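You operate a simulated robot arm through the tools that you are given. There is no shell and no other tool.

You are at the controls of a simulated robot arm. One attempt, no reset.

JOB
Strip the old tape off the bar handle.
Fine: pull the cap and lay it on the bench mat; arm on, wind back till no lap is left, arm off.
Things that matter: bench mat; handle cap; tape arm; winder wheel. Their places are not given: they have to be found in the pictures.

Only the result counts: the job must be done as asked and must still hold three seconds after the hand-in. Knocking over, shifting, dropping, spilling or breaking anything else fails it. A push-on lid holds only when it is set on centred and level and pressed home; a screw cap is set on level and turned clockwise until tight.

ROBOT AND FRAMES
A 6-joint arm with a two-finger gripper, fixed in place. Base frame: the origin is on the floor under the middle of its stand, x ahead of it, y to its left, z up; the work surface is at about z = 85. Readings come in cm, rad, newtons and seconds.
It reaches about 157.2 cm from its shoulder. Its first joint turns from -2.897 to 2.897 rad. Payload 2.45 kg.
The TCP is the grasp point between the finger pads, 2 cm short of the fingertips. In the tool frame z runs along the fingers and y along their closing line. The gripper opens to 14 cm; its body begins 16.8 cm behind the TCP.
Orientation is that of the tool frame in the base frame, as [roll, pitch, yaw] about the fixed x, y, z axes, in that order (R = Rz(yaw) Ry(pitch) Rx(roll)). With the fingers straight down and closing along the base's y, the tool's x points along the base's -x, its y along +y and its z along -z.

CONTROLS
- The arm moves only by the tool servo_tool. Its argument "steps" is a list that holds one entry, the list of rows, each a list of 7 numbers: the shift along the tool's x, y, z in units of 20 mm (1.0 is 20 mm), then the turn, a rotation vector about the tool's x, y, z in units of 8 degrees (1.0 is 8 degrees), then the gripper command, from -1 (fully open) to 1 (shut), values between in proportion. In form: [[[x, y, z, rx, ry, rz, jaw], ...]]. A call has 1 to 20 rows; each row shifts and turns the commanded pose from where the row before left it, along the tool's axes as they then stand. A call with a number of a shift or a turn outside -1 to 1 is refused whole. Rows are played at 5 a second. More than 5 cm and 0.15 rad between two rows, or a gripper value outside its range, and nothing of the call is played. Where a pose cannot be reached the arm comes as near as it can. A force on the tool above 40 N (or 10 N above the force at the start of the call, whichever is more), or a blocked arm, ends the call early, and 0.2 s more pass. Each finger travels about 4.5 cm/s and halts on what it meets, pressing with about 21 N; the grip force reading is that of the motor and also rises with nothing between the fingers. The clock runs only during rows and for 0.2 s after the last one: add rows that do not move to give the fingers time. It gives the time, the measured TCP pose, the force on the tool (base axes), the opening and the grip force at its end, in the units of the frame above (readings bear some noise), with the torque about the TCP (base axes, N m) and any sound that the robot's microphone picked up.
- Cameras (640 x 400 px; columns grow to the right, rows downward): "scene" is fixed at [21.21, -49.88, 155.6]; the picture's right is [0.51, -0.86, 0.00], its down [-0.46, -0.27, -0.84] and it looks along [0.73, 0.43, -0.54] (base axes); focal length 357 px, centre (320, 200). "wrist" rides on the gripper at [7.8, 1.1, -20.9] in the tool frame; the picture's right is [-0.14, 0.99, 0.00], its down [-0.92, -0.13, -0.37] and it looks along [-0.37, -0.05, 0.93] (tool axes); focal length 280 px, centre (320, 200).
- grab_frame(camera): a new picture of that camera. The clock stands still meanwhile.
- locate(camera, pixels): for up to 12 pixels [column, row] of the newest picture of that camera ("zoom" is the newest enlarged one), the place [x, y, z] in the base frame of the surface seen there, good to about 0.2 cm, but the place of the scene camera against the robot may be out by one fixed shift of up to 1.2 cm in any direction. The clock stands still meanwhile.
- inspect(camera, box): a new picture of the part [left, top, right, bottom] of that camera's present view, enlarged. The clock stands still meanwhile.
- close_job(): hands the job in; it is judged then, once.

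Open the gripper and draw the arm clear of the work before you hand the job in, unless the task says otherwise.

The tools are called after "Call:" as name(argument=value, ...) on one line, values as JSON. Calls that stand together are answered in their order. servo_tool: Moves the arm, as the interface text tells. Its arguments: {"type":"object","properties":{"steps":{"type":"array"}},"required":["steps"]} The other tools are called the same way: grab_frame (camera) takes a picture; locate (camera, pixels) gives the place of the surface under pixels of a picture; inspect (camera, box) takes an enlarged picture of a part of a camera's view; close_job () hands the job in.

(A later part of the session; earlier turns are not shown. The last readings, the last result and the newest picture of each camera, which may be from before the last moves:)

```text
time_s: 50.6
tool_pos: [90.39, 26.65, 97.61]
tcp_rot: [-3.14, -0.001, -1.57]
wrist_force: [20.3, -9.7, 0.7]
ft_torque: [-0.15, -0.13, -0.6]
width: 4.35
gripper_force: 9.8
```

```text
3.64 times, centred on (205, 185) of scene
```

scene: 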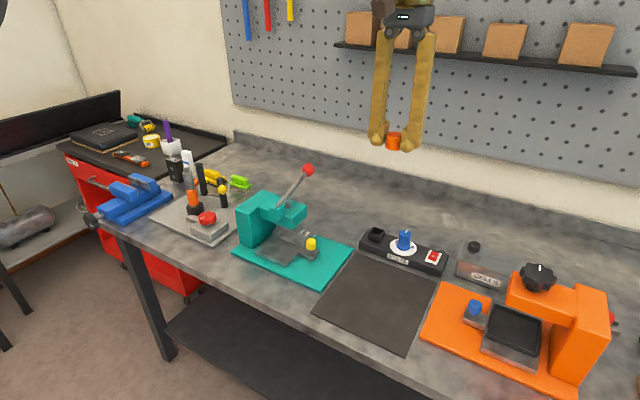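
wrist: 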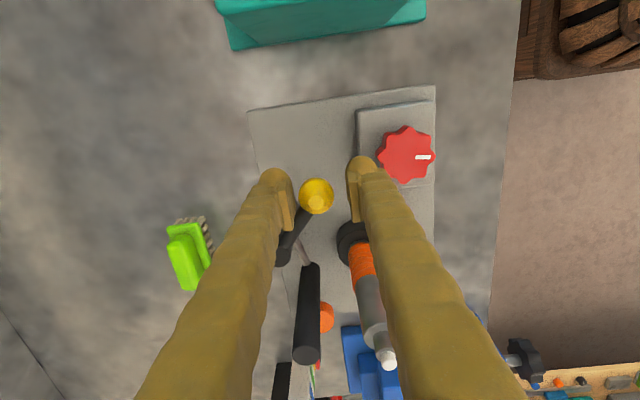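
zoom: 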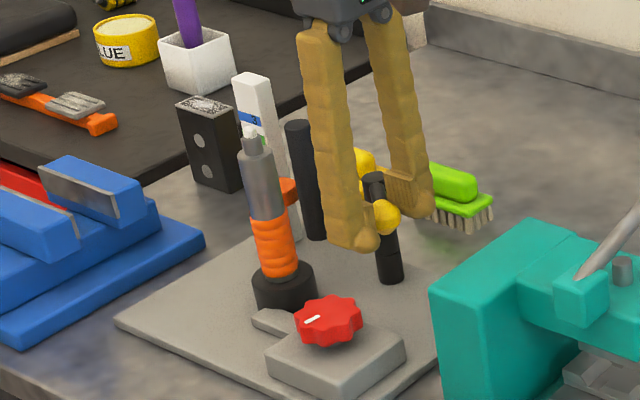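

Jaws stopped at 4.35 cm with a +20 N push in x: the +x finger met the slanted lever. I'll reopen to 5 cm and push the knob gently toward +x with the near finger, following its arc, for a short first piece.

Call:
servo_tool(steps=[[[0, 0, 0, 0, 0, 0, 0.286], [0, 0, 0, 0, 0, 0, 0.286], [0.05, -0.2, 0, 0, 0, 0, 0.286], [0.05, -0.2, 0, 0, 0, 0, 0.286], [0.05, -0.2, 0, 0, 0, 0, 0.286], [0.05, -0.2, 0, 0, 0, 0, 0.286], [0.05, -0.2, 0, 0, 0, 0, 0.286], [0.05, -0.2, 0, 0, 0, 0, 0.286], [0, 0, 0, 0, 0, 0, 0.286]]])

Call:
grab_frame(camera="wrist")

Call:
inspect(camera="scene", box=[150, 130, 260, 240])

```text
time_s: 52.6
tool_pos: [92.85, 26.37, 97.87]
tcp_rot: [3.141, 0.001, -1.569]
wrist_force: [-1.3, -0.6, -1.5]
ft_torque: [-0.03, 0.01, -0.01]
width: 5.14
gripper_force: 1.2
```

```text
taken
```

wrist: 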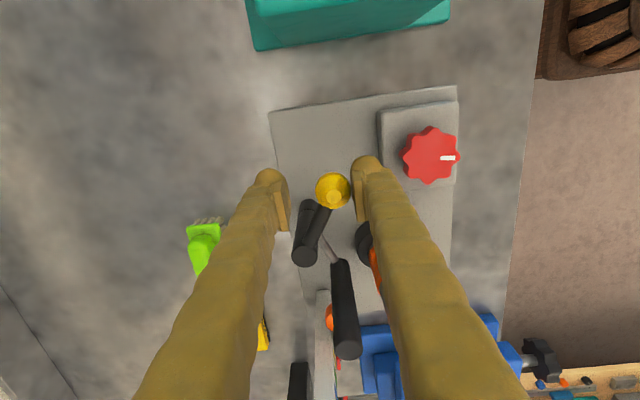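

```text
3.64 times, centred on (205, 185) of scene
```

zoom: 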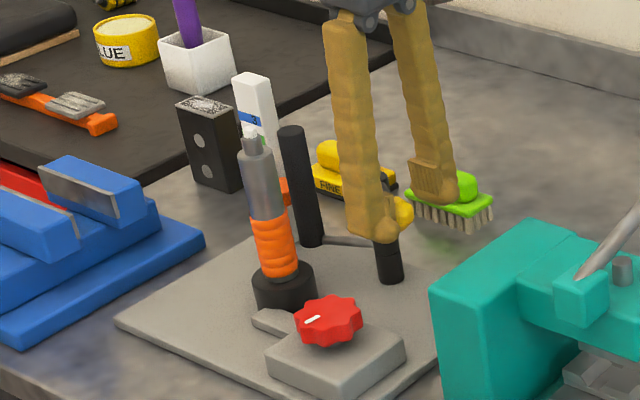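

The lever turned and the black roller swung toward the bar (scene zoom (295,185)). I continue along the arc in small steps.

Call:
servo_tool(steps=[[[0.08, -0.18, 0, 0, 0, 0, 0.286], [0.08, -0.18, 0, 0, 0, 0, 0.286], [0.07, -0.18, 0, 0, 0, 0, 0.286], [0.06, -0.18, 0, 0, 0, 0, 0.286], [0.06, -0.18, 0, 0, 0, 0, 0.286], [0.05, -0.18, 0, 0, 0, 0, 0.286], [0, 0, 0, 0, 0, 0, 0.286]]])

Call:
grab_frame(camera="wrist")

Call:
inspect(camera="scene", box=[150, 130, 260, 240])

```text
time_s: 54.2
tool_pos: [94.98, 25.44, 97.68]
tcp_rot: [-3.141, -0.002, -1.57]
wrist_force: [0.3, -0.2, 0.1]
ft_torque: [-0.01, 0.04, -0.03]
width: 5.0
gripper_force: 0.1
```

```text
taken
```

wrist: 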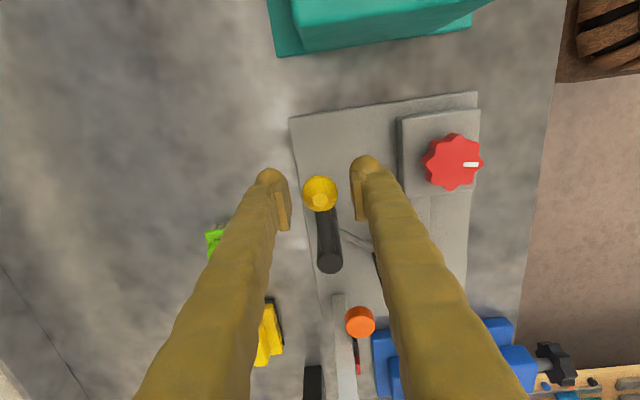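

```text
3.64 times, centred on (205, 185) of scene
```

zoom: 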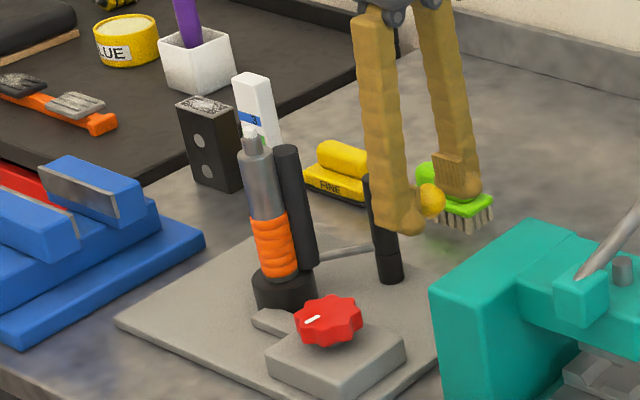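

The knob now sits mid-jaw at (320,193) with no force on the tool and the roller lies against the bar (scene zoom (297,200)); it seems to have snapped over. I'll check locations.

Call:
locate(camera="wrist", pixels=[[320, 190], [330, 262], [330, 225]])

Call:
inspect(camera="scene", box=[180, 160, 230, 220])

```text
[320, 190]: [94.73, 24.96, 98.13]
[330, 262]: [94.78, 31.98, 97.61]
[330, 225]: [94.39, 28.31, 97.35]
```

```text
6.67 times, centred on (205, 190) of scene
```

zoom: 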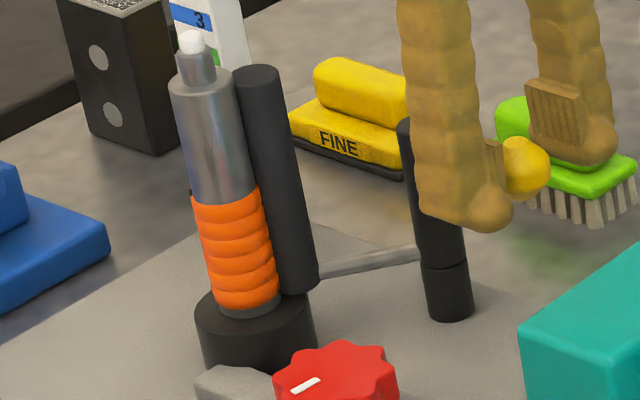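

The roller looks in contact with the tape. I'll verify it's home by nudging the knob a little further toward +x and reading the force.

Call:
servo_tool(steps=[[[0, -0.2, 0, 0, 0, 0, 0.286], [0, -0.2, 0, 0, 0, 0, 0.286], [0, -0.1, 0, 0, 0, 0, 0.286], [0, -0.1, 0, 0, 0, 0, 0.286], [0, 0, 0, 0, 0, 0, 0.286]]])

Call:
grab_frame(camera="wrist")

```text
time_s: 55.4
tool_pos: [96.34, 25.41, 97.71]
tcp_rot: [3.141, 0.0, -1.568]
wrist_force: [-4.9, -1.4, -2.0]
ft_torque: [0.01, 0.01, 0.06]
width: 5.32
gripper_force: 2.5
```

```text
taken
```

wrist: 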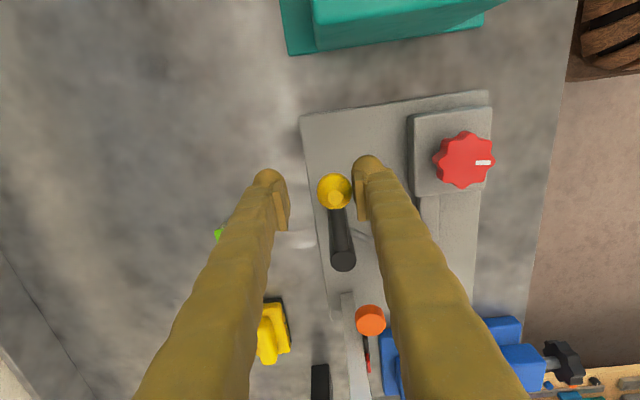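

Resistance of −5 N as the near finger meets the knob, so the arm is at its stop on the bar. I'll back off to mid-knob, rise, and move over the wheel centre (81.8,25.95).

Call:
servo_tool(steps=[[[0, 0.4, 0, 0, 0, 0, 0.286], [0, 0.4, 0, 0, 0, 0, 0.286], [0, 0, -1, 0, 0, 0, 0.286], [0, 0, -1, 0, 0, 0, 0.286], [0, 0, -1, 0, 0, 0, 0.286], [0, 0, -1, 0, 0, 0, 0.286], [0, 0, -1, 0, 0, 0, 0.286], [0, 0, -1, 0, 0, 0, 0.286], [0, 0, -1, 0, 0, 0, 0.286], [0, 1, 0, 0, 0, 0, -0.14], [0, 1, 0, 0, 0, 0, -0.14], [0, 1, 0, 0, 0, 0, -0.14], [-0.27, 1, 0, 0, 0, 0, -0.14], [0, 1, 0, 0, 0, 0, -0.14], [0, 1, 0, 0, 0, 0, -0.14], [0, 0.45, 0, 0, 0, 0, -0.14], [0, 0, 0, 0, 0, 0, -0.14]]])

Call:
grab_frame(camera="wrist")

Call:
grab_frame(camera="scene")

```text
time_s: 59.0
tool_pos: [81.82, 25.83, 111.7]
tcp_rot: [-3.141, 0.0, -1.572]
wrist_force: [0.2, -0.2, 0.2]
ft_torque: [-0.02, -0.03, -0.01]
width: 8.0
gripper_force: 0.2
```

```text
taken
```

wrist: 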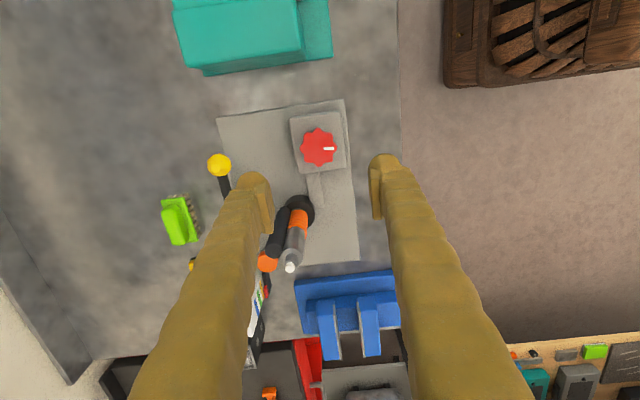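

```text
taken
```

scene: 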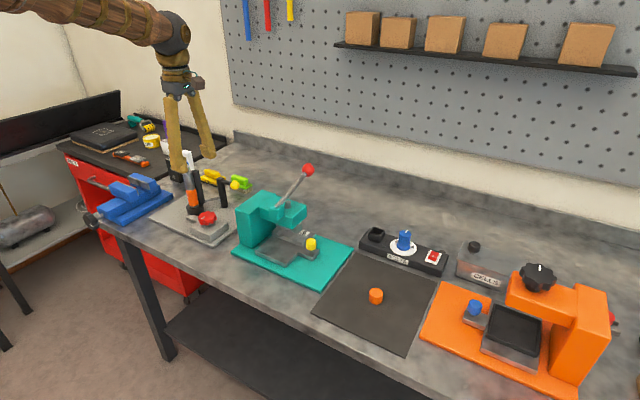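

The hand is above the wheel (wheel at (319,147) in the wrist view). I'll check the wheel's exact position and the neighbouring green press's height.

Call:
locate(camera="wrist", pixels=[[319, 143], [302, 147], [335, 147], [319, 129], [319, 164], [290, 267], [275, 252], [219, 163]])

Call:
locate(camera="scene", pixels=[[308, 169], [270, 195], [250, 203], [296, 190], [208, 214], [200, 221]])

```text
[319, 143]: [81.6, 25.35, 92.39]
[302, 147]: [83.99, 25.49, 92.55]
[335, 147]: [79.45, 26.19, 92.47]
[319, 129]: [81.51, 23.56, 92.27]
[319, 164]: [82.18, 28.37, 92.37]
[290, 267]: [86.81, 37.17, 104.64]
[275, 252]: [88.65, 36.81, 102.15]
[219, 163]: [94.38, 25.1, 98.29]
```

```text
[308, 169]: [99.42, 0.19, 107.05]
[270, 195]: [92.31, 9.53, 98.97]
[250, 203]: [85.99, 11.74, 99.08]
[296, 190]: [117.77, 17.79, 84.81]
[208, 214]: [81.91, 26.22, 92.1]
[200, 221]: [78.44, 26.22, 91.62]
```

The press top is only z≈99, below the gripper body, so turning is clear. I'll descend over the wheel to z≈91.8 (fingertips ~89.8, just above the box top 89.2), last part slowly.

Call:
servo_tool(steps=[[[0, 0, 1, 0, 0, 0, -0.14], [0, 0, 1, 0, 0, 0, -0.14], [0, 0, 1, 0, 0, 0, -0.14], [0, 0, 1, 0, 0, 0, -0.14], [0, 0, 1, 0, 0, 0, -0.14], [0, 0, 1, 0, 0, 0, -0.14], [0, 0, 1, 0, 0, 0, -0.14], [0, 0, 1, 0, 0, 0, -0.14], [0, 0, 0.6, 0, 0, 0, -0.14], [0, 0, 0.6, 0, 0, 0, -0.14], [0, 0, 0.5, 0, 0, 0, -0.14], [0, 0, 0.25, 0, 0, 0, -0.14], [0, 0, 0, 0, 0, 0, -0.14]]])

Call:
grab_frame(camera="wrist")

Call:
inspect(camera="scene", box=[160, 160, 240, 240])

```text
time_s: 61.8
tool_pos: [81.61, 25.95, 92.12]
tcp_rot: [3.141, -0.001, -1.568]
wrist_force: [0.8, 0.9, -0.1]
ft_torque: [0.0, 0.02, 0.01]
width: 7.95
gripper_force: 0.0
```

```text
taken
```

wrist: 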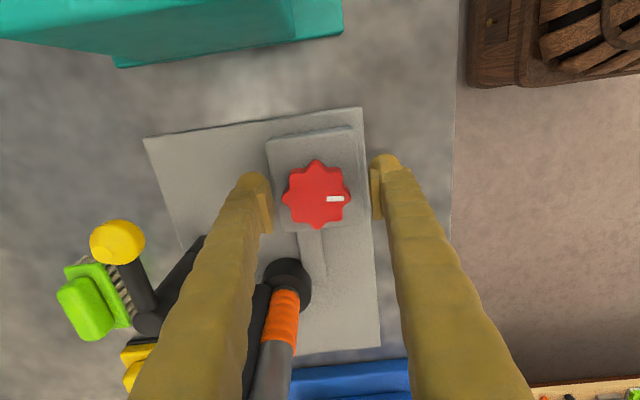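

```text
5.00 times, centred on (200, 200) of scene
```

zoom: 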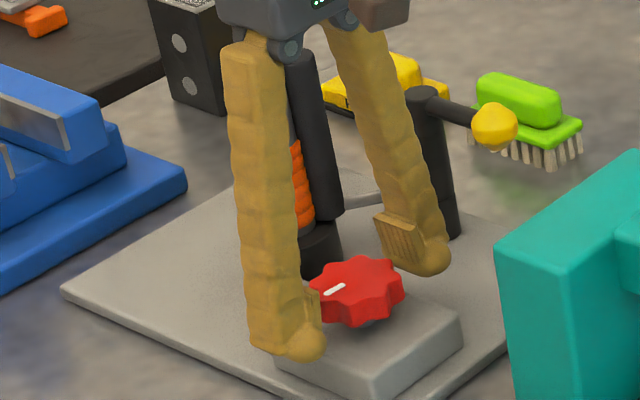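

The wheel is centred at (317,195). I'll turn the hand 22.5° so that each flat pad bridges two lobes, lower 3 mm, and close.

Call:
servo_tool(steps=[[[0, 0, 0.1, 0, 0, 0.9375, -0.14], [0, 0, 0.05, 0, 0, 0.9375, -0.14], [0, 0, 0, 0, 0, 0.9375, -0.14], [0, 0, 0, 0, 0, 0, -0.14], [0, 0, 0, 0, 0, 0, 0.1], [0, 0, 0, 0, 0, 0, 0.3], [0, 0, 0, 0, 0, 0, 0.5], [0, 0, 0, 0, 0, 0, 0.5], [0, 0, 0, 0, 0, 0, 0.5]]])

Call:
grab_frame(camera="wrist")

```text
time_s: 63.8
tool_pos: [81.92, 25.97, 91.71]
tcp_rot: [-3.139, 0.0, -1.965]
wrist_force: [6.2, 2.6, -7.4]
ft_torque: [-0.08, 0.06, -0.02]
width: 5.26
gripper_force: 45.4
stopped in row 9: the force on the tool passed its limit at 42 N (the readings are from after the stop); the commanded pose is now the measured one
```

```text
taken
```

wrist: 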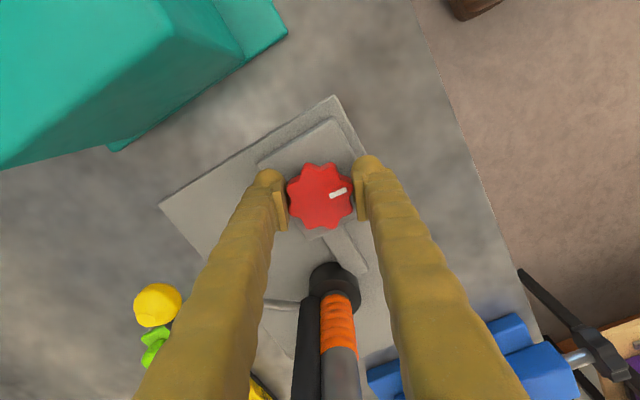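

The jaws hold the wheel at 5.26 cm with the pose re-centred. I'll take a baseline view of the tape before turning.

Call:
inspect(camera="wrist", box=[280, 250, 400, 360])

Call:
inspect(camera="scene", box=[170, 150, 240, 240])

```text
3.64 times, centred on (340, 305) of wrist
```

zoom: 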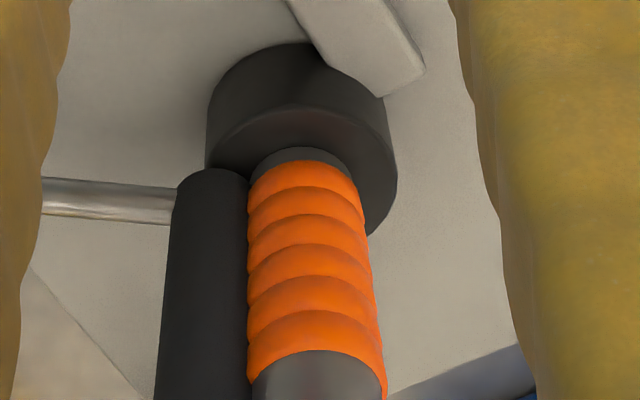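

```text
4.44 times, centred on (205, 195) of scene
```

zoom: 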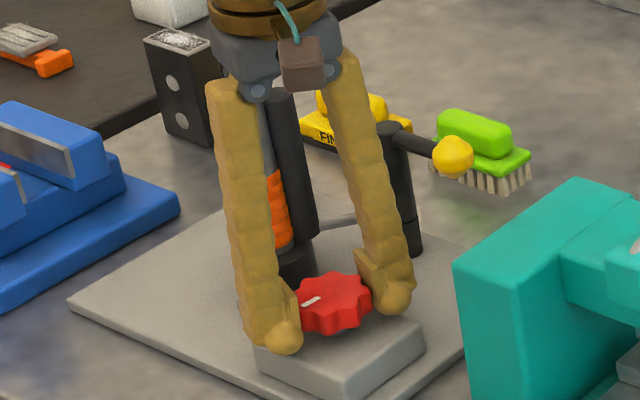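

Six bands of tape are visible on the bar in the baseline. I'll turn the wheel counter-clockwise (seen from above; tool rz negative) by about 60° and look whether laps change.

Call:
servo_tool(steps=[[[0, 0, 0, 0, 0, 0, 0.6], [0, 0, 0, 0, 0, -0.5, 0.6], [0, 0, 0, 0, 0, -1, 0.6], [0, 0, 0, 0, 0, -1, 0.6], [0, 0, 0, 0, 0, -1, 0.6], [0, 0, 0, 0, 0, -1, 0.6], [0, 0, 0, 0, 0, -1, 0.6], [0, 0, 0, 0, 0, -1, 0.6], [0, 0, 0, 0, 0, -1, 0.6], [0, 0, 0, 0, 0, 0, 0.6]]])

Call:
grab_frame(camera="wrist")

Call:
inspect(camera="scene", box=[170, 150, 240, 240])

```text
time_s: 66.0
tool_pos: [81.97, 26.16, 91.61]
tcp_rot: [-3.138, -0.001, -0.915]
wrist_force: [33.2, 9.2, -8.5]
ft_torque: [-0.04, -0.17, 0.04]
width: 5.22
gripper_force: 45.3
```

```text
taken
```

wrist: 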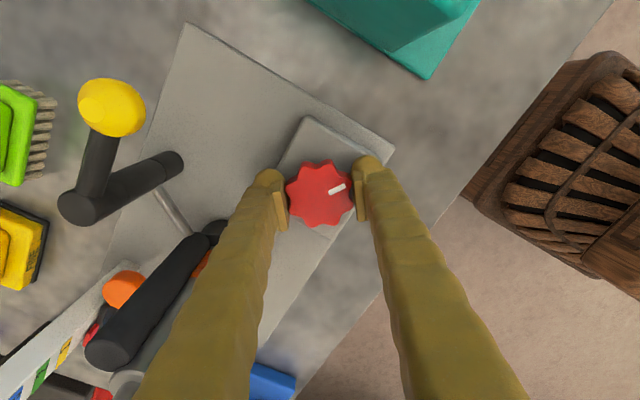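

```text
4.44 times, centred on (205, 195) of scene
```

zoom: 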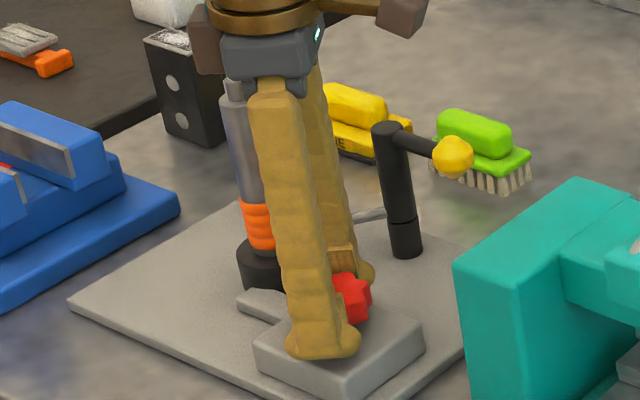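

The wheel turned with the hand and the tape's top edge dropped (in scene zoom from row ~172 to ~203), so counter-clockwise is unwinding. I'll zoom to count the bands before continuing.

Call:
inspect(camera="scene", box=[185, 180, 245, 220])

Call:
inspect(camera="wrist", box=[80, 210, 280, 390])

```text
10.00 times, centred on (215, 200) of scene
```

zoom: 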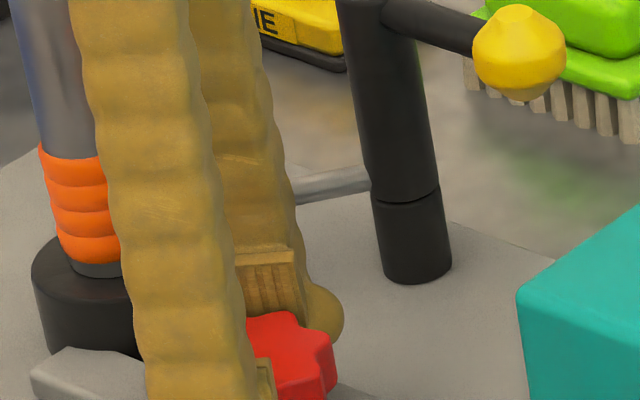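

```text
2.22 times, centred on (180, 300) of wrist
```

zoom: 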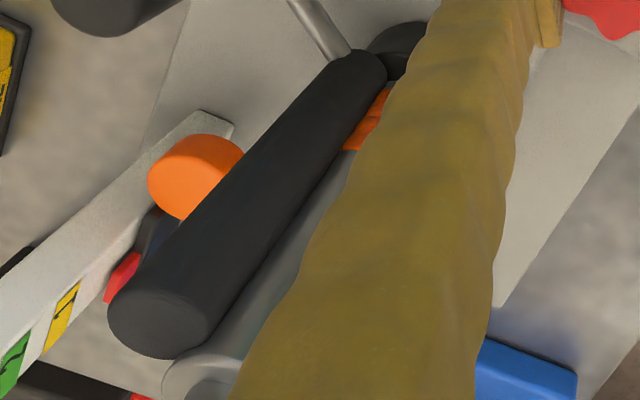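

Four bands remain after ~60°, so about 30° per lap. I'll first relieve the 33 N side force by shifting ~1 mm toward +x, then keep turning another 40°.

Call:
servo_tool(steps=[[[0.018, -0.05, 0, 0, 0, 0, 0.6], [0, 0, 0, 0, 0, 0, 0.6]]])

```text
time_s: 66.6
tool_pos: [82.05, 26.22, 91.78]
tcp_rot: [-3.141, -0.002, -0.916]
wrist_force: [11.5, 20.2, -0.1]
ft_torque: [0.18, 0.0, -0.01]
width: 5.24
gripper_force: 45.3
```

Call:
servo_tool(steps=[[[-0.024, -0.04, 0, 0, 0, 0, 0.6], [0, 0, 0, 0, 0, 0, 0.6]]])

```text
time_s: 67.2
tool_pos: [82.05, 26.05, 91.68]
tcp_rot: [-3.141, -0.002, -0.916]
wrist_force: [-11.1, 4.0, 8.1]
ft_torque: [-0.05, 0.18, 0.02]
width: 5.22
gripper_force: 45.0
```

The side force has fallen to about 11 N. I continue counter-clockwise by 40° (5 rows) and check laps.

Call:
servo_tool(steps=[[[0, 0, 0, 0, 0, -0.5, 0.6], [0, 0, 0, 0, 0, -1, 0.6], [0, 0, 0, 0, 0, -1, 0.6], [0, 0, 0, 0, 0, -1, 0.6], [0, 0, 0, 0, 0, -1, 0.6], [0, 0, 0, 0, 0, -0.5, 0.6], [0, 0, 0, 0, 0, 0, 0.6]]])

Call:
inspect(camera="scene", box=[170, 150, 240, 240])

Call:
grab_frame(camera="wrist")

```text
time_s: 68.8
tool_pos: [82.07, 26.06, 91.63]
tcp_rot: [3.141, -0.003, -0.217]
wrist_force: [-13.3, 5.7, -4.7]
ft_torque: [0.01, 0.09, 0.03]
width: 5.16
gripper_force: 44.7
```

```text
4.44 times, centred on (205, 195) of scene
```

zoom: 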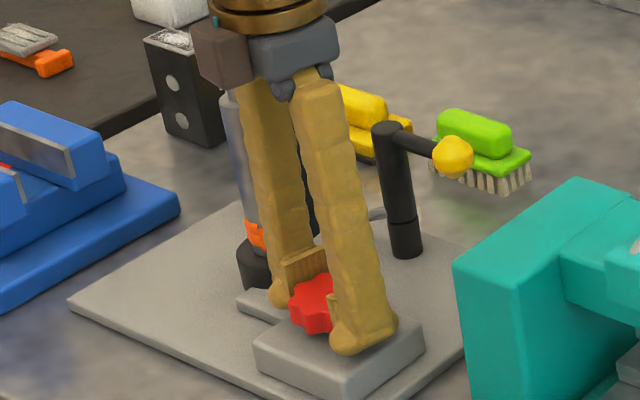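

```text
taken
```

wrist: 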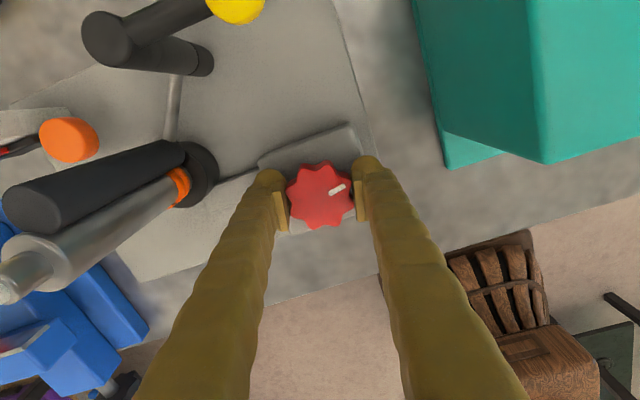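

The tape has shrunk to a narrow band near the collar, seen at (180,187) in the wrist view. I'll zoom in to see what's left.

Call:
inspect(camera="wrist", box=[120, 130, 240, 230])

Call:
inspect(camera="scene", box=[180, 185, 225, 220])

```text
4.00 times, centred on (180, 180) of wrist
```

zoom: 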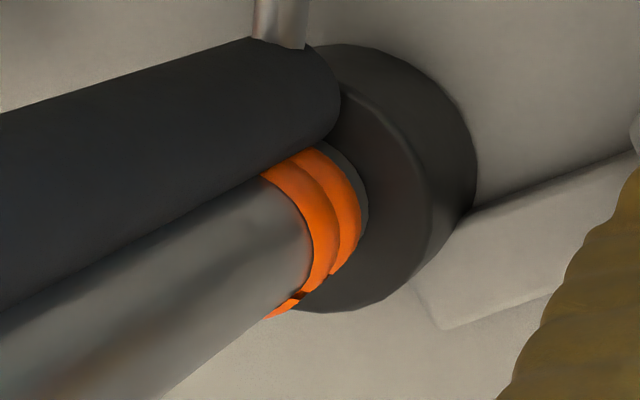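

```text
11.43 times, centred on (202, 202) of scene
```

zoom: 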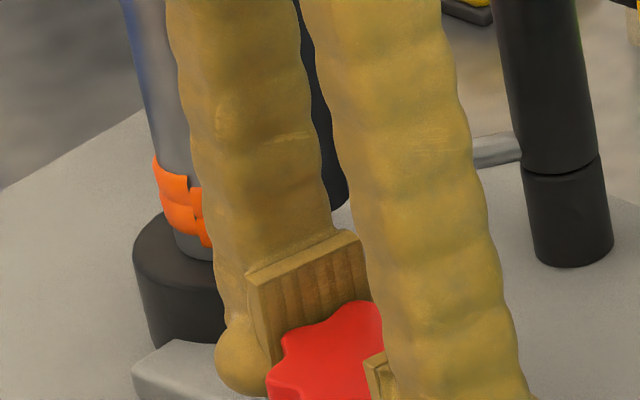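

About two laps are left. The hand yaw has turned far, so I'll release, rotate back 135° (three lobes' worth ×45°), and re-grip rather than risk a joint limit. First open the jaws.

Call:
servo_tool(steps=[[[0, 0, 0, 0, 0, 0, 0.2], [0, 0, 0, 0, 0, 0, 0], [0, 0, 0, 0, 0, 0, 0], [0, 0, 0, 0, 0, 0, 0]]])

Call:
grab_frame(camera="wrist")

```text
time_s: 69.8
tool_pos: [82.03, 25.99, 91.68]
tcp_rot: [-3.141, -0.005, -0.219]
wrist_force: [-0.8, 1.1, -0.3]
ft_torque: [-0.01, 0.02, 0.02]
width: 6.99
gripper_force: 0.1
```

```text
taken
```

wrist: 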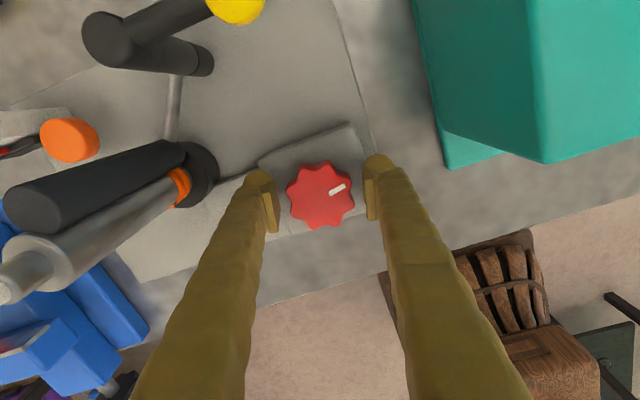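

The wheel stayed put on release (mark still at (337,188)). I'll rotate the open hand back 135° clockwise around the wheel.

Call:
servo_tool(steps=[[[0, 0, 0, 0, 0, 0.9926, 0], [0, 0, 0, 0, 0, 0.9926, 0], [0, 0, 0, 0, 0, 0.9926, 0], [0, 0, 0, 0, 0, 0.9926, 0], [0, 0, 0, 0, 0, 0.9926, 0], [0, 0, 0, 0, 0, 0.9926, 0], [0, 0, 0, 0, 0, 0.9926, 0], [0, 0, 0, 0, 0, 0.9926, 0], [0, 0, 0, 0, 0, 0.9926, 0], [0, 0, 0, 0, 0, 0.9926, 0], [0, 0, 0, 0, 0, 0.9926, 0], [0, 0, 0, 0, 0, 0.9926, 0], [0, 0, 0, 0, 0, 0.9926, 0], [0, 0, 0, 0, 0, 0.9926, 0], [0, 0, 0, 0, 0, 0.9926, 0], [0, 0, 0, 0, 0, 0.9926, 0], [0, 0, 0, 0, 0, 0.9926, 0], [0, 0, 0, 0, 0, 0, 0]]])

Call:
grab_frame(camera="wrist")

Call:
inspect(camera="scene", box=[170, 150, 240, 240])

```text
time_s: 73.6
tool_pos: [81.92, 26.06, 91.57]
tcp_rot: [-3.14, 0.001, -2.576]
wrist_force: [-0.6, -0.6, 0.1]
ft_torque: [0.01, 0.01, 0.02]
width: 6.99
gripper_force: 0.0
```

```text
taken
```

wrist: 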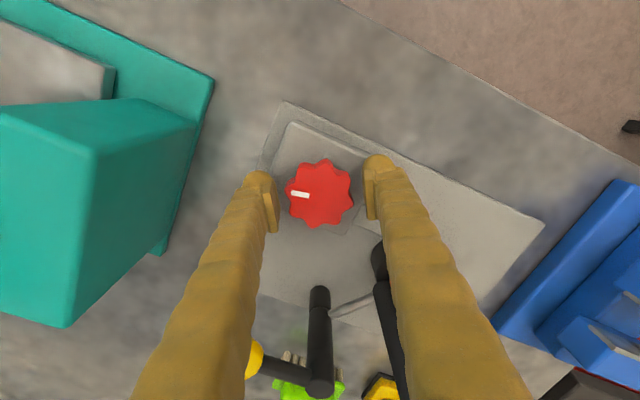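

```text
4.44 times, centred on (205, 195) of scene
```

zoom: 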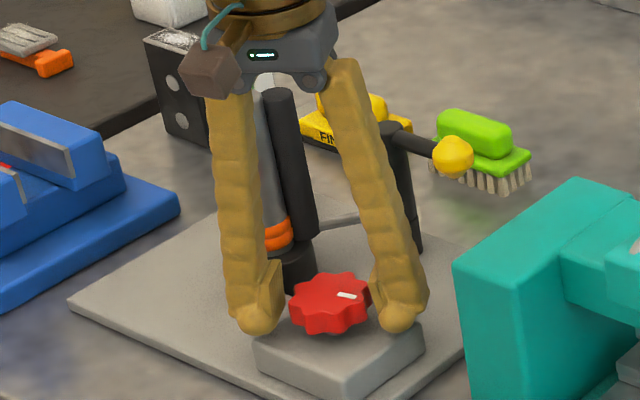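

Wheel is centred at (320,193), tape still two bands. I close on it again.

Call:
servo_tool(steps=[[[0, 0, 0, 0, 0, 0, 0.2], [0, 0, 0, 0, 0, 0, 0.3], [0, 0, 0, 0, 0, 0, 0.4], [0, 0, 0, 0, 0, 0, 0.5], [0, 0, 0, 0, 0, 0, 0.5], [0, 0, 0, 0, 0, 0, 0.5]]])

```text
time_s: 75.0
tool_pos: [82.02, 26.01, 91.63]
tcp_rot: [-3.14, 0.001, -2.576]
wrist_force: [6.5, -10.9, -1.0]
ft_torque: [0.02, -0.04, 0.01]
width: 5.25
gripper_force: 44.9
```

Gripped at 5.25 cm with only modest side force. I turn counter-clockwise 32° and check the tape.

Call:
servo_tool(steps=[[[0, 0, 0, 0, 0, -0.5, 0.5], [0, 0, 0, 0, 0, -1, 0.5], [0, 0, 0, 0, 0, -1, 0.5], [0, 0, 0, 0, 0, -1, 0.5], [0, 0, 0, 0, 0, -0.5, 0.5], [0, 0, 0, 0, 0, 0, 0.5]]])

Call:
inspect(camera="scene", box=[170, 150, 240, 240])

Call:
grab_frame(camera="wrist")

```text
time_s: 76.4
tool_pos: [82.11, 25.99, 91.68]
tcp_rot: [-3.14, 0.0, -2.014]
wrist_force: [-2.7, 29.5, -12.5]
ft_torque: [0.43, 0.14, 0.04]
width: 5.23
gripper_force: 44.4
```

```text
4.44 times, centred on (205, 195) of scene
```

zoom: 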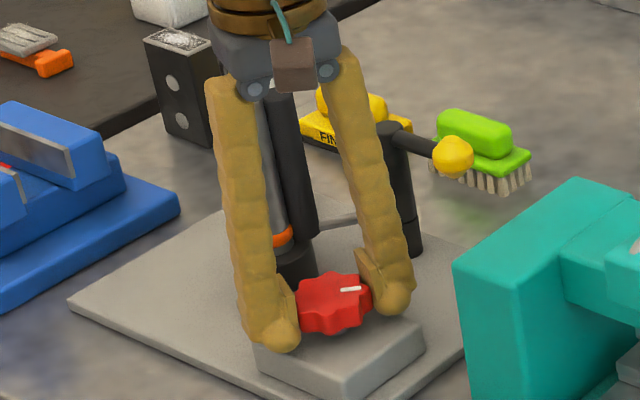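

```text
taken
```

wrist: 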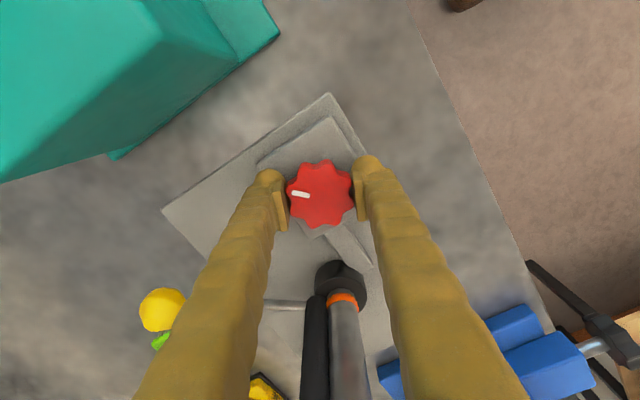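

One band remains at (343,300) in the wrist view. There's a 29 N side force in +y; I'll relieve it with a ~1 mm shift in +y, then turn on.

Call:
inspect(camera="wrist", box=[290, 250, 400, 340])

Call:
servo_tool(steps=[[[-0.04, 0.02, 0, 0, 0, 0, 0.5], [0, 0, 0, 0, 0, 0, 0.5]]])

```text
4.44 times, centred on (345, 295) of wrist
```

zoom: 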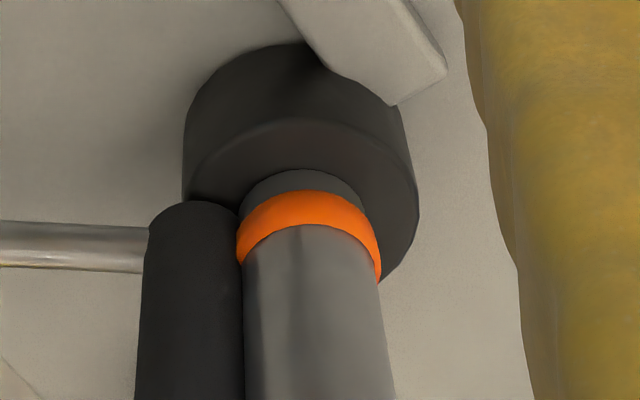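

```text
time_s: 77.0
tool_pos: [82.1, 26.1, 91.59]
tcp_rot: [-3.14, 0.001, -2.014]
wrist_force: [-2.9, 19.7, -21.8]
ft_torque: [0.21, 0.03, 0.02]
width: 5.23
gripper_force: 44.7
```

One lap is left. Side force 20 N and −22 N in z; I'll ease slightly down and +y, then turn another 32° counter-clockwise.

Call:
servo_tool(steps=[[[-0.03, 0.01, 0.03, 0, 0, 0, 0.5], [0, 0, 0, 0, 0, 0, 0.5]]])

Call:
servo_tool(steps=[[[0, 0, 0, 0, 0, -0.5, 0.5], [0, 0, 0, 0, 0, -1, 0.5], [0, 0, 0, 0, 0, -1, 0.5], [0, 0, 0, 0, 0, -1, 0.5], [0, 0, 0, 0, 0, -0.5, 0.5], [0, 0, 0, 0, 0, 0, 0.5]]])

Call:
grab_frame(camera="wrist")

Call:
inspect(camera="scene", box=[170, 150, 240, 240])

```text
time_s: 77.6
tool_pos: [81.96, 26.07, 91.62]
tcp_rot: [-3.138, -0.002, -2.017]
wrist_force: [-11.8, -1.9, -1.5]
ft_torque: [-0.13, 0.22, 0.0]
width: 5.22
gripper_force: 44.7
```

```text
time_s: 79.0
tool_pos: [82.01, 26.12, 91.62]
tcp_rot: [-3.14, -0.001, -1.455]
wrist_force: [-4.3, -21.4, -2.0]
ft_torque: [-0.25, 0.0, 0.03]
width: 5.16
gripper_force: 45.0
```

```text
taken
```

wrist: 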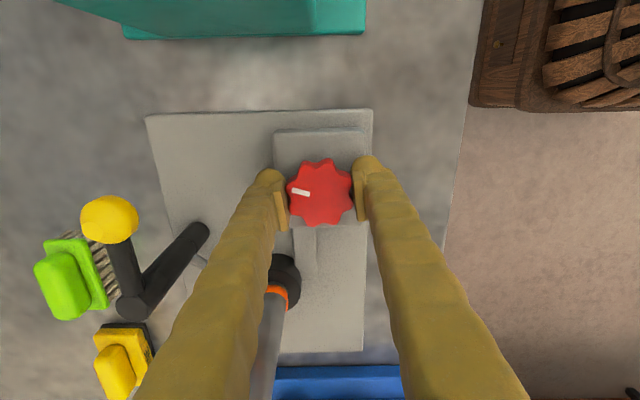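

```text
4.44 times, centred on (205, 195) of scene
```

zoom: 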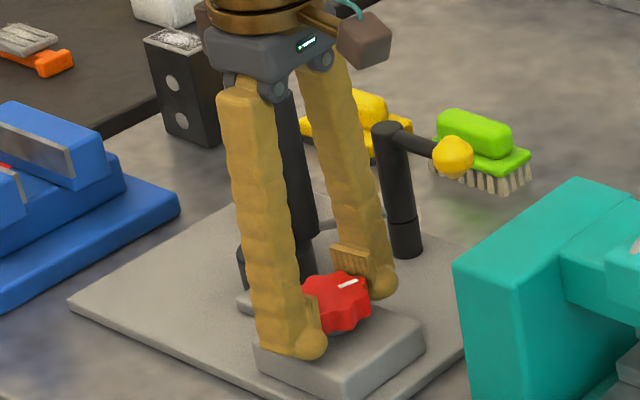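

A thin remnant of tape is still seen at (279,292). I shift ~1 mm in −y to relieve the side force and turn another 32°.

Call:
servo_tool(steps=[[[0.04, 0, 0, 0, 0, 0, 0.5], [0, 0, 0, 0, 0, -0.5, 0.5], [0, 0, 0, 0, 0, -1, 0.5], [0, 0, 0, 0, 0, -1, 0.5], [0, 0, 0, 0, 0, -1, 0.5], [0, 0, 0, 0, 0, -0.5, 0.5], [0, 0, 0, 0, 0, 0, 0.5]]])

Call:
grab_frame(camera="wrist")

Call:
inspect(camera="scene", box=[170, 150, 240, 240])

```text
time_s: 80.6
tool_pos: [81.96, 26.09, 91.71]
tcp_rot: [-3.138, -0.002, -0.896]
wrist_force: [-10.9, -1.7, 5.5]
ft_torque: [0.04, 0.12, -0.73]
width: 5.26
gripper_force: 45.0
```

```text
taken
```

wrist: 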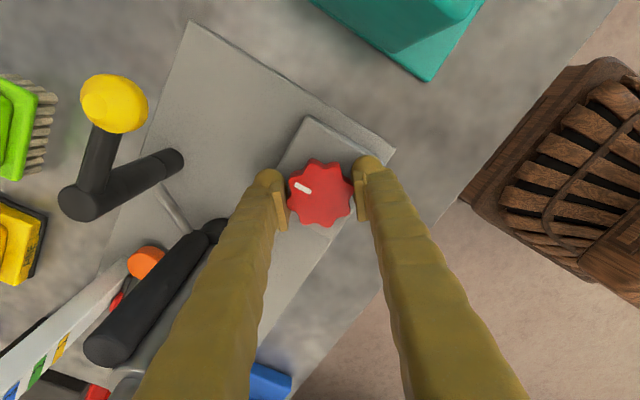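

```text
4.44 times, centred on (205, 195) of scene
```

zoom: 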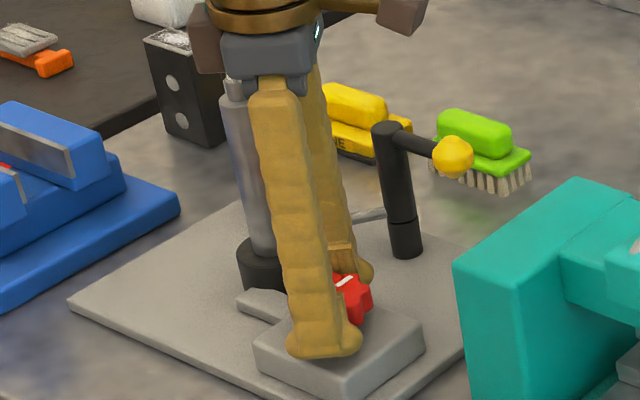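

The torque about z rose to −0.73 N·m and the mark slipped slightly relative to the hand: the wheel has reached its stop, and the bar looks bare down to the collar. I'll zoom in to verify, then open the jaws.

Call:
inspect(camera="scene", box=[180, 175, 225, 220])

Call:
servo_tool(steps=[[[0, 0, 0, 0, 0, 0, 0.2], [0, 0, 0, 0, 0, 0, 0], [0, 0, 0, 0, 0, 0, 0], [0, 0, 0, 0, 0, 0, 0]]])

Call:
grab_frame(camera="wrist")

```text
8.89 times, centred on (202, 198) of scene
```

zoom: 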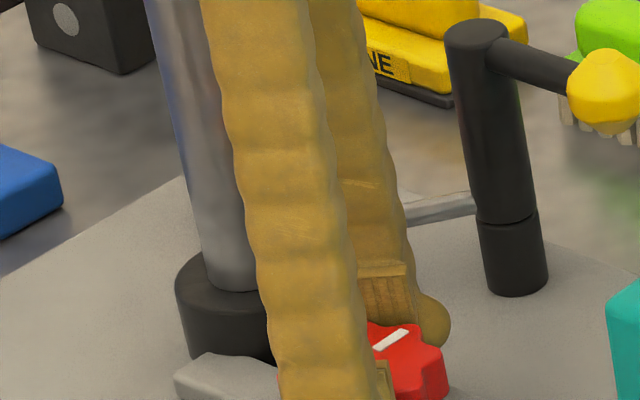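

```text
time_s: 81.6
tool_pos: [81.91, 26.05, 91.69]
tcp_rot: [-3.14, -0.002, -0.898]
wrist_force: [-0.5, -0.1, 0.3]
ft_torque: [-0.01, -0.02, 0.02]
width: 7.02
gripper_force: 0.0
```

```text
taken
```

wrist: 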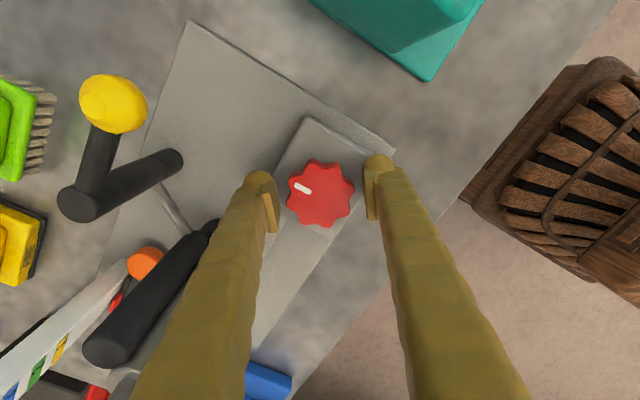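

Jaws open, wheel released and unmoved. I'll rise to z≈112 and rotate back to yaw −1.57, then check the whole bar for any remaining tape.

Call:
servo_tool(steps=[[[0, 0, -0.5, 0, 0, 0, 0], [0, 0, -1, 0, 0, 0, 0], [0, 0, -1, 0, 0, 0, 0], [0, 0, -1, 0, 0, 0, 0], [0, 0, -1, 0, 0, 0, 0], [0, 0, -1, 0, 0, 0, 0], [0, 0, -1, 0, 0, 0, 0], [0, 0, -1, 0, 0, 0, 0], [0, 0, -1, 0, 0, 0, 0], [0, 0, -1, 0, 0, 0, 0], [0, 0, -0.7, 0, 0, 0, 0], [0, 0, 0, 0, 0, 0.96, 0], [0, 0, 0, 0, 0, 0.96, 0], [0, 0, 0, 0, 0, 0.96, 0], [0, 0, 0, 0, 0, 0.96, 0], [0, 0, 0, 0, 0, 0.98, 0], [0, 0, 0, 0, 0, 0, 0]]])

Call:
grab_frame(camera="wrist")

Call:
inspect(camera="scene", box=[165, 150, 235, 230])

```text
time_s: 85.2
tool_pos: [82.06, 26.03, 112.15]
tcp_rot: [-3.14, 0.0, -1.574]
wrist_force: [-0.2, 0.8, 0.2]
ft_torque: [0.01, -0.01, 0.02]
width: 7.01
gripper_force: 0.1
```

```text
taken
```

wrist: 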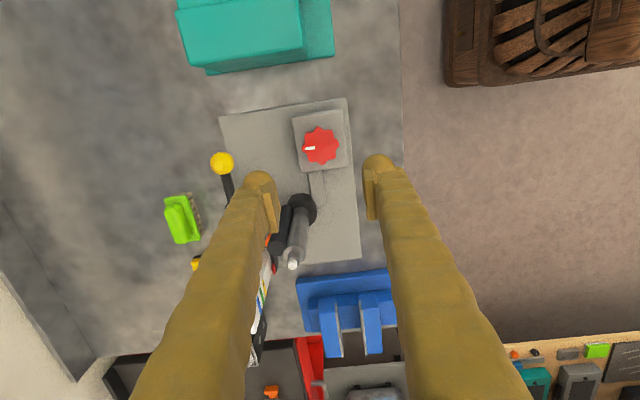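

```text
5.00 times, centred on (200, 190) of scene
```

zoom: 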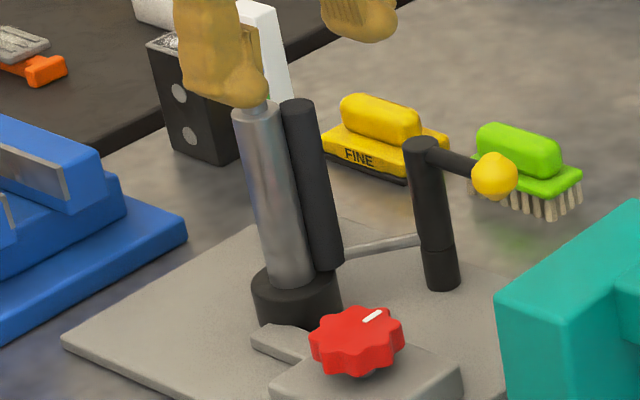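

The bar is bare silver down to the collar in the scene view. I'll also check the wrist view closely for any remnant.

Call:
inspect(camera="wrist", box=[250, 170, 350, 290])

Call:
locate(camera="wrist", pixels=[[222, 160], [228, 185], [292, 262], [282, 235]])

```text
3.33 times, centred on (300, 230) of wrist
```

zoom: 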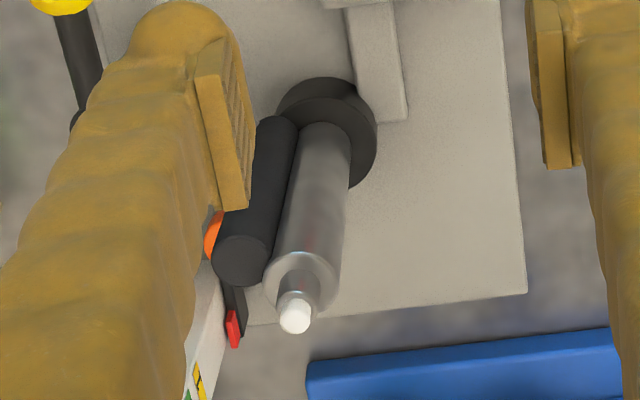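

```text
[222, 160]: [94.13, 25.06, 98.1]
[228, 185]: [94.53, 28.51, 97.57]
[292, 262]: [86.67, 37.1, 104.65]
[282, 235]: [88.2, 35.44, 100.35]
```

The bar carries no tape any more. Now for arm off: I move back over the knob (94.4,25.1) with 5 cm jaws and descend to z≈103 for a check.

Call:
servo_tool(steps=[[[0, -1, 0, 0, 0, 0, 0.286], [0, -1, 0, 0, 0, 0, 0.286], [0, -1, 0, 0, 0, 0, 0.286], [0, -1, 0, 0, 0, 0, 0.286], [0.2, -1, 0, 0, 0, 0, 0.286], [0.25, -1, 0, 0, 0, 0, 0.286], [0, -0.2, 0, 0, 0, 0, 0.286], [0, 0, 1, 0, 0, 0, 0.286], [0, 0, 1, 0, 0, 0, 0.286], [0, 0, 1, 0, 0, 0, 0.286], [0, 0, 1, 0, 0, 0, 0.286], [0, 0, 0.5, 0, 0, 0, 0.286], [0, 0, 0, 0, 0, 0, 0.286]]])

Call:
grab_frame(camera="wrist")

```text
time_s: 88.0
tool_pos: [94.54, 25.29, 103.06]
tcp_rot: [-3.138, -0.001, -1.572]
wrist_force: [0.4, 0.0, -0.5]
ft_torque: [0.0, 0.03, 0.01]
width: 5.02
gripper_force: 0.1
```

```text
taken
```

wrist: 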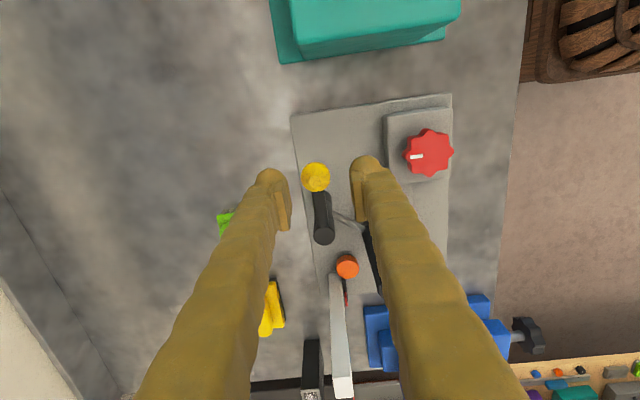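

The knob is between the fingers at (316,177). I descend to z≈97.6 around it.

Call:
servo_tool(steps=[[[0, 0, 0.6, 0, 0, 0, 0.286], [0, 0, 0.6, 0, 0, 0, 0.286], [0, 0, 0.6, 0, 0, 0, 0.286], [0, 0, 0.6, 0, 0, 0, 0.286], [0, 0, 0.3, 0, 0, 0, 0.286], [0, 0, 0, 0, 0, 0, 0.286]]])

Call:
servo_tool(steps=[[[0, 0.2, 0, 0, 0, 0, 0.286], [0, 0.2, 0, 0, 0, 0, 0.286], [0, 0.2, 0, 0, 0, 0, 0.286], [0, 0.2, 0, 0, 0, 0, 0.286], [0, 0.2, 0, 0, 0, 0, 0.286], [0, 0.2, 0, 0, 0, 0, 0.286], [0, 0, 0, 0, 0, 0, 0.286]]])

Call:
grab_frame(camera="wrist")

Call:
inspect(camera="scene", box=[165, 150, 235, 230])

```text
time_s: 89.4
tool_pos: [94.37, 25.16, 97.84]
tcp_rot: [-3.136, 0.0, -1.571]
wrist_force: [-0.3, 0.3, 0.2]
ft_torque: [0.01, 0.03, 0.0]
width: 5.01
gripper_force: 0.1
```

```text
time_s: 91.0
tool_pos: [92.1, 25.27, 97.69]
tcp_rot: [-3.139, -0.001, -1.571]
wrist_force: [0.7, -0.1, 0.1]
ft_torque: [0.01, 0.0, 0.07]
width: 5.0
gripper_force: 0.4
```

```text
taken
```

wrist: 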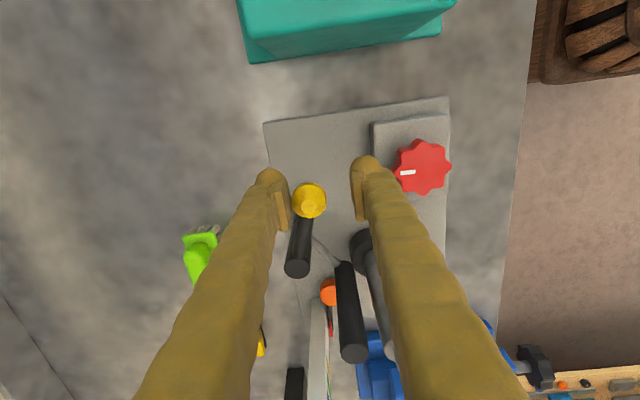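

```text
5.00 times, centred on (200, 190) of scene
```

zoom: 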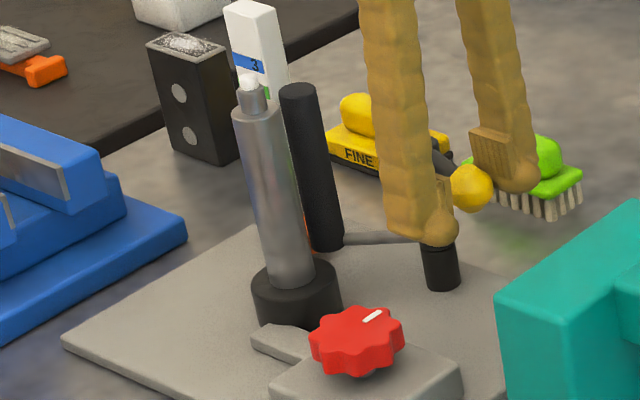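

The roller has come away from the bar as the far finger pushes the knob toward −x. I continue along the arc.

Call:
servo_tool(steps=[[[-0.03, 0.16, 0, 0, 0, 0, 0.286], [-0.04, 0.16, 0, 0, 0, 0, 0.286], [-0.05, 0.16, 0, 0, 0, 0, 0.286], [-0.06, 0.16, 0, 0, 0, 0, 0.286], [-0.06, 0.16, 0, 0, 0, 0, 0.286], [-0.06, 0.16, 0, 0, 0, 0, 0.286], [-0.06, 0.16, 0, 0, 0, 0, 0.286], [0, 0, 0, 0, 0, 0, 0.286]]])

Call:
grab_frame(camera="wrist")

Call:
inspect(camera="scene", box=[165, 150, 235, 230])

```text
time_s: 92.8
tool_pos: [89.79, 25.97, 97.65]
tcp_rot: [-3.138, 0.0, -1.571]
wrist_force: [0.7, 0.0, 0.0]
ft_torque: [0.04, 0.0, -0.05]
width: 5.08
gripper_force: 1.1
```

```text
taken
```

wrist: 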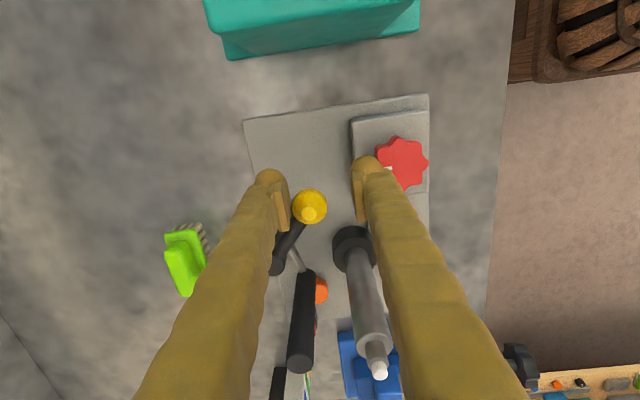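

```text
5.00 times, centred on (200, 190) of scene
```

zoom: 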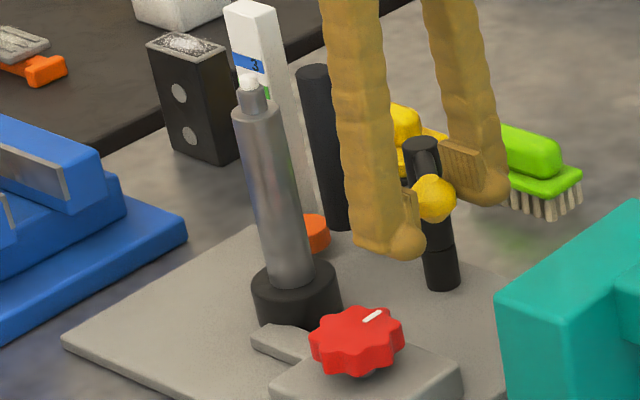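

The roller stands well off the bar, near its start place. I'll locate the knob to compare with its original position (90.4,26.9), and nudge to the stop.

Call:
locate(camera="wrist", pixels=[[310, 206], [300, 355], [278, 262]])

Call:
servo_tool(steps=[[[-0.06, 0.14, 0, 0, 0, 0, 0.286], [-0.06, 0.14, 0, 0, 0, 0, 0.286], [-0.05, 0.1, 0, 0, 0, 0, 0.286], [0, 0, 0, 0, 0, 0, 0.286]]])

Call:
grab_frame(camera="wrist")

```text
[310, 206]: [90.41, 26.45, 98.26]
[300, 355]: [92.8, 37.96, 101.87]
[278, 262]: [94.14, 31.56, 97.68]
```

```text
time_s: 93.8
tool_pos: [89.04, 26.22, 97.58]
tcp_rot: [-3.139, 0.001, -1.57]
wrist_force: [21.2, -10.8, -1.0]
ft_torque: [-0.11, -0.12, -0.54]
width: 6.43
gripper_force: 10.5
```

```text
taken
```

wrist: 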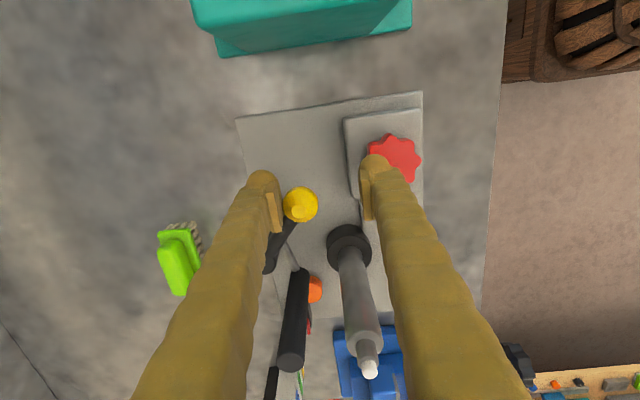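

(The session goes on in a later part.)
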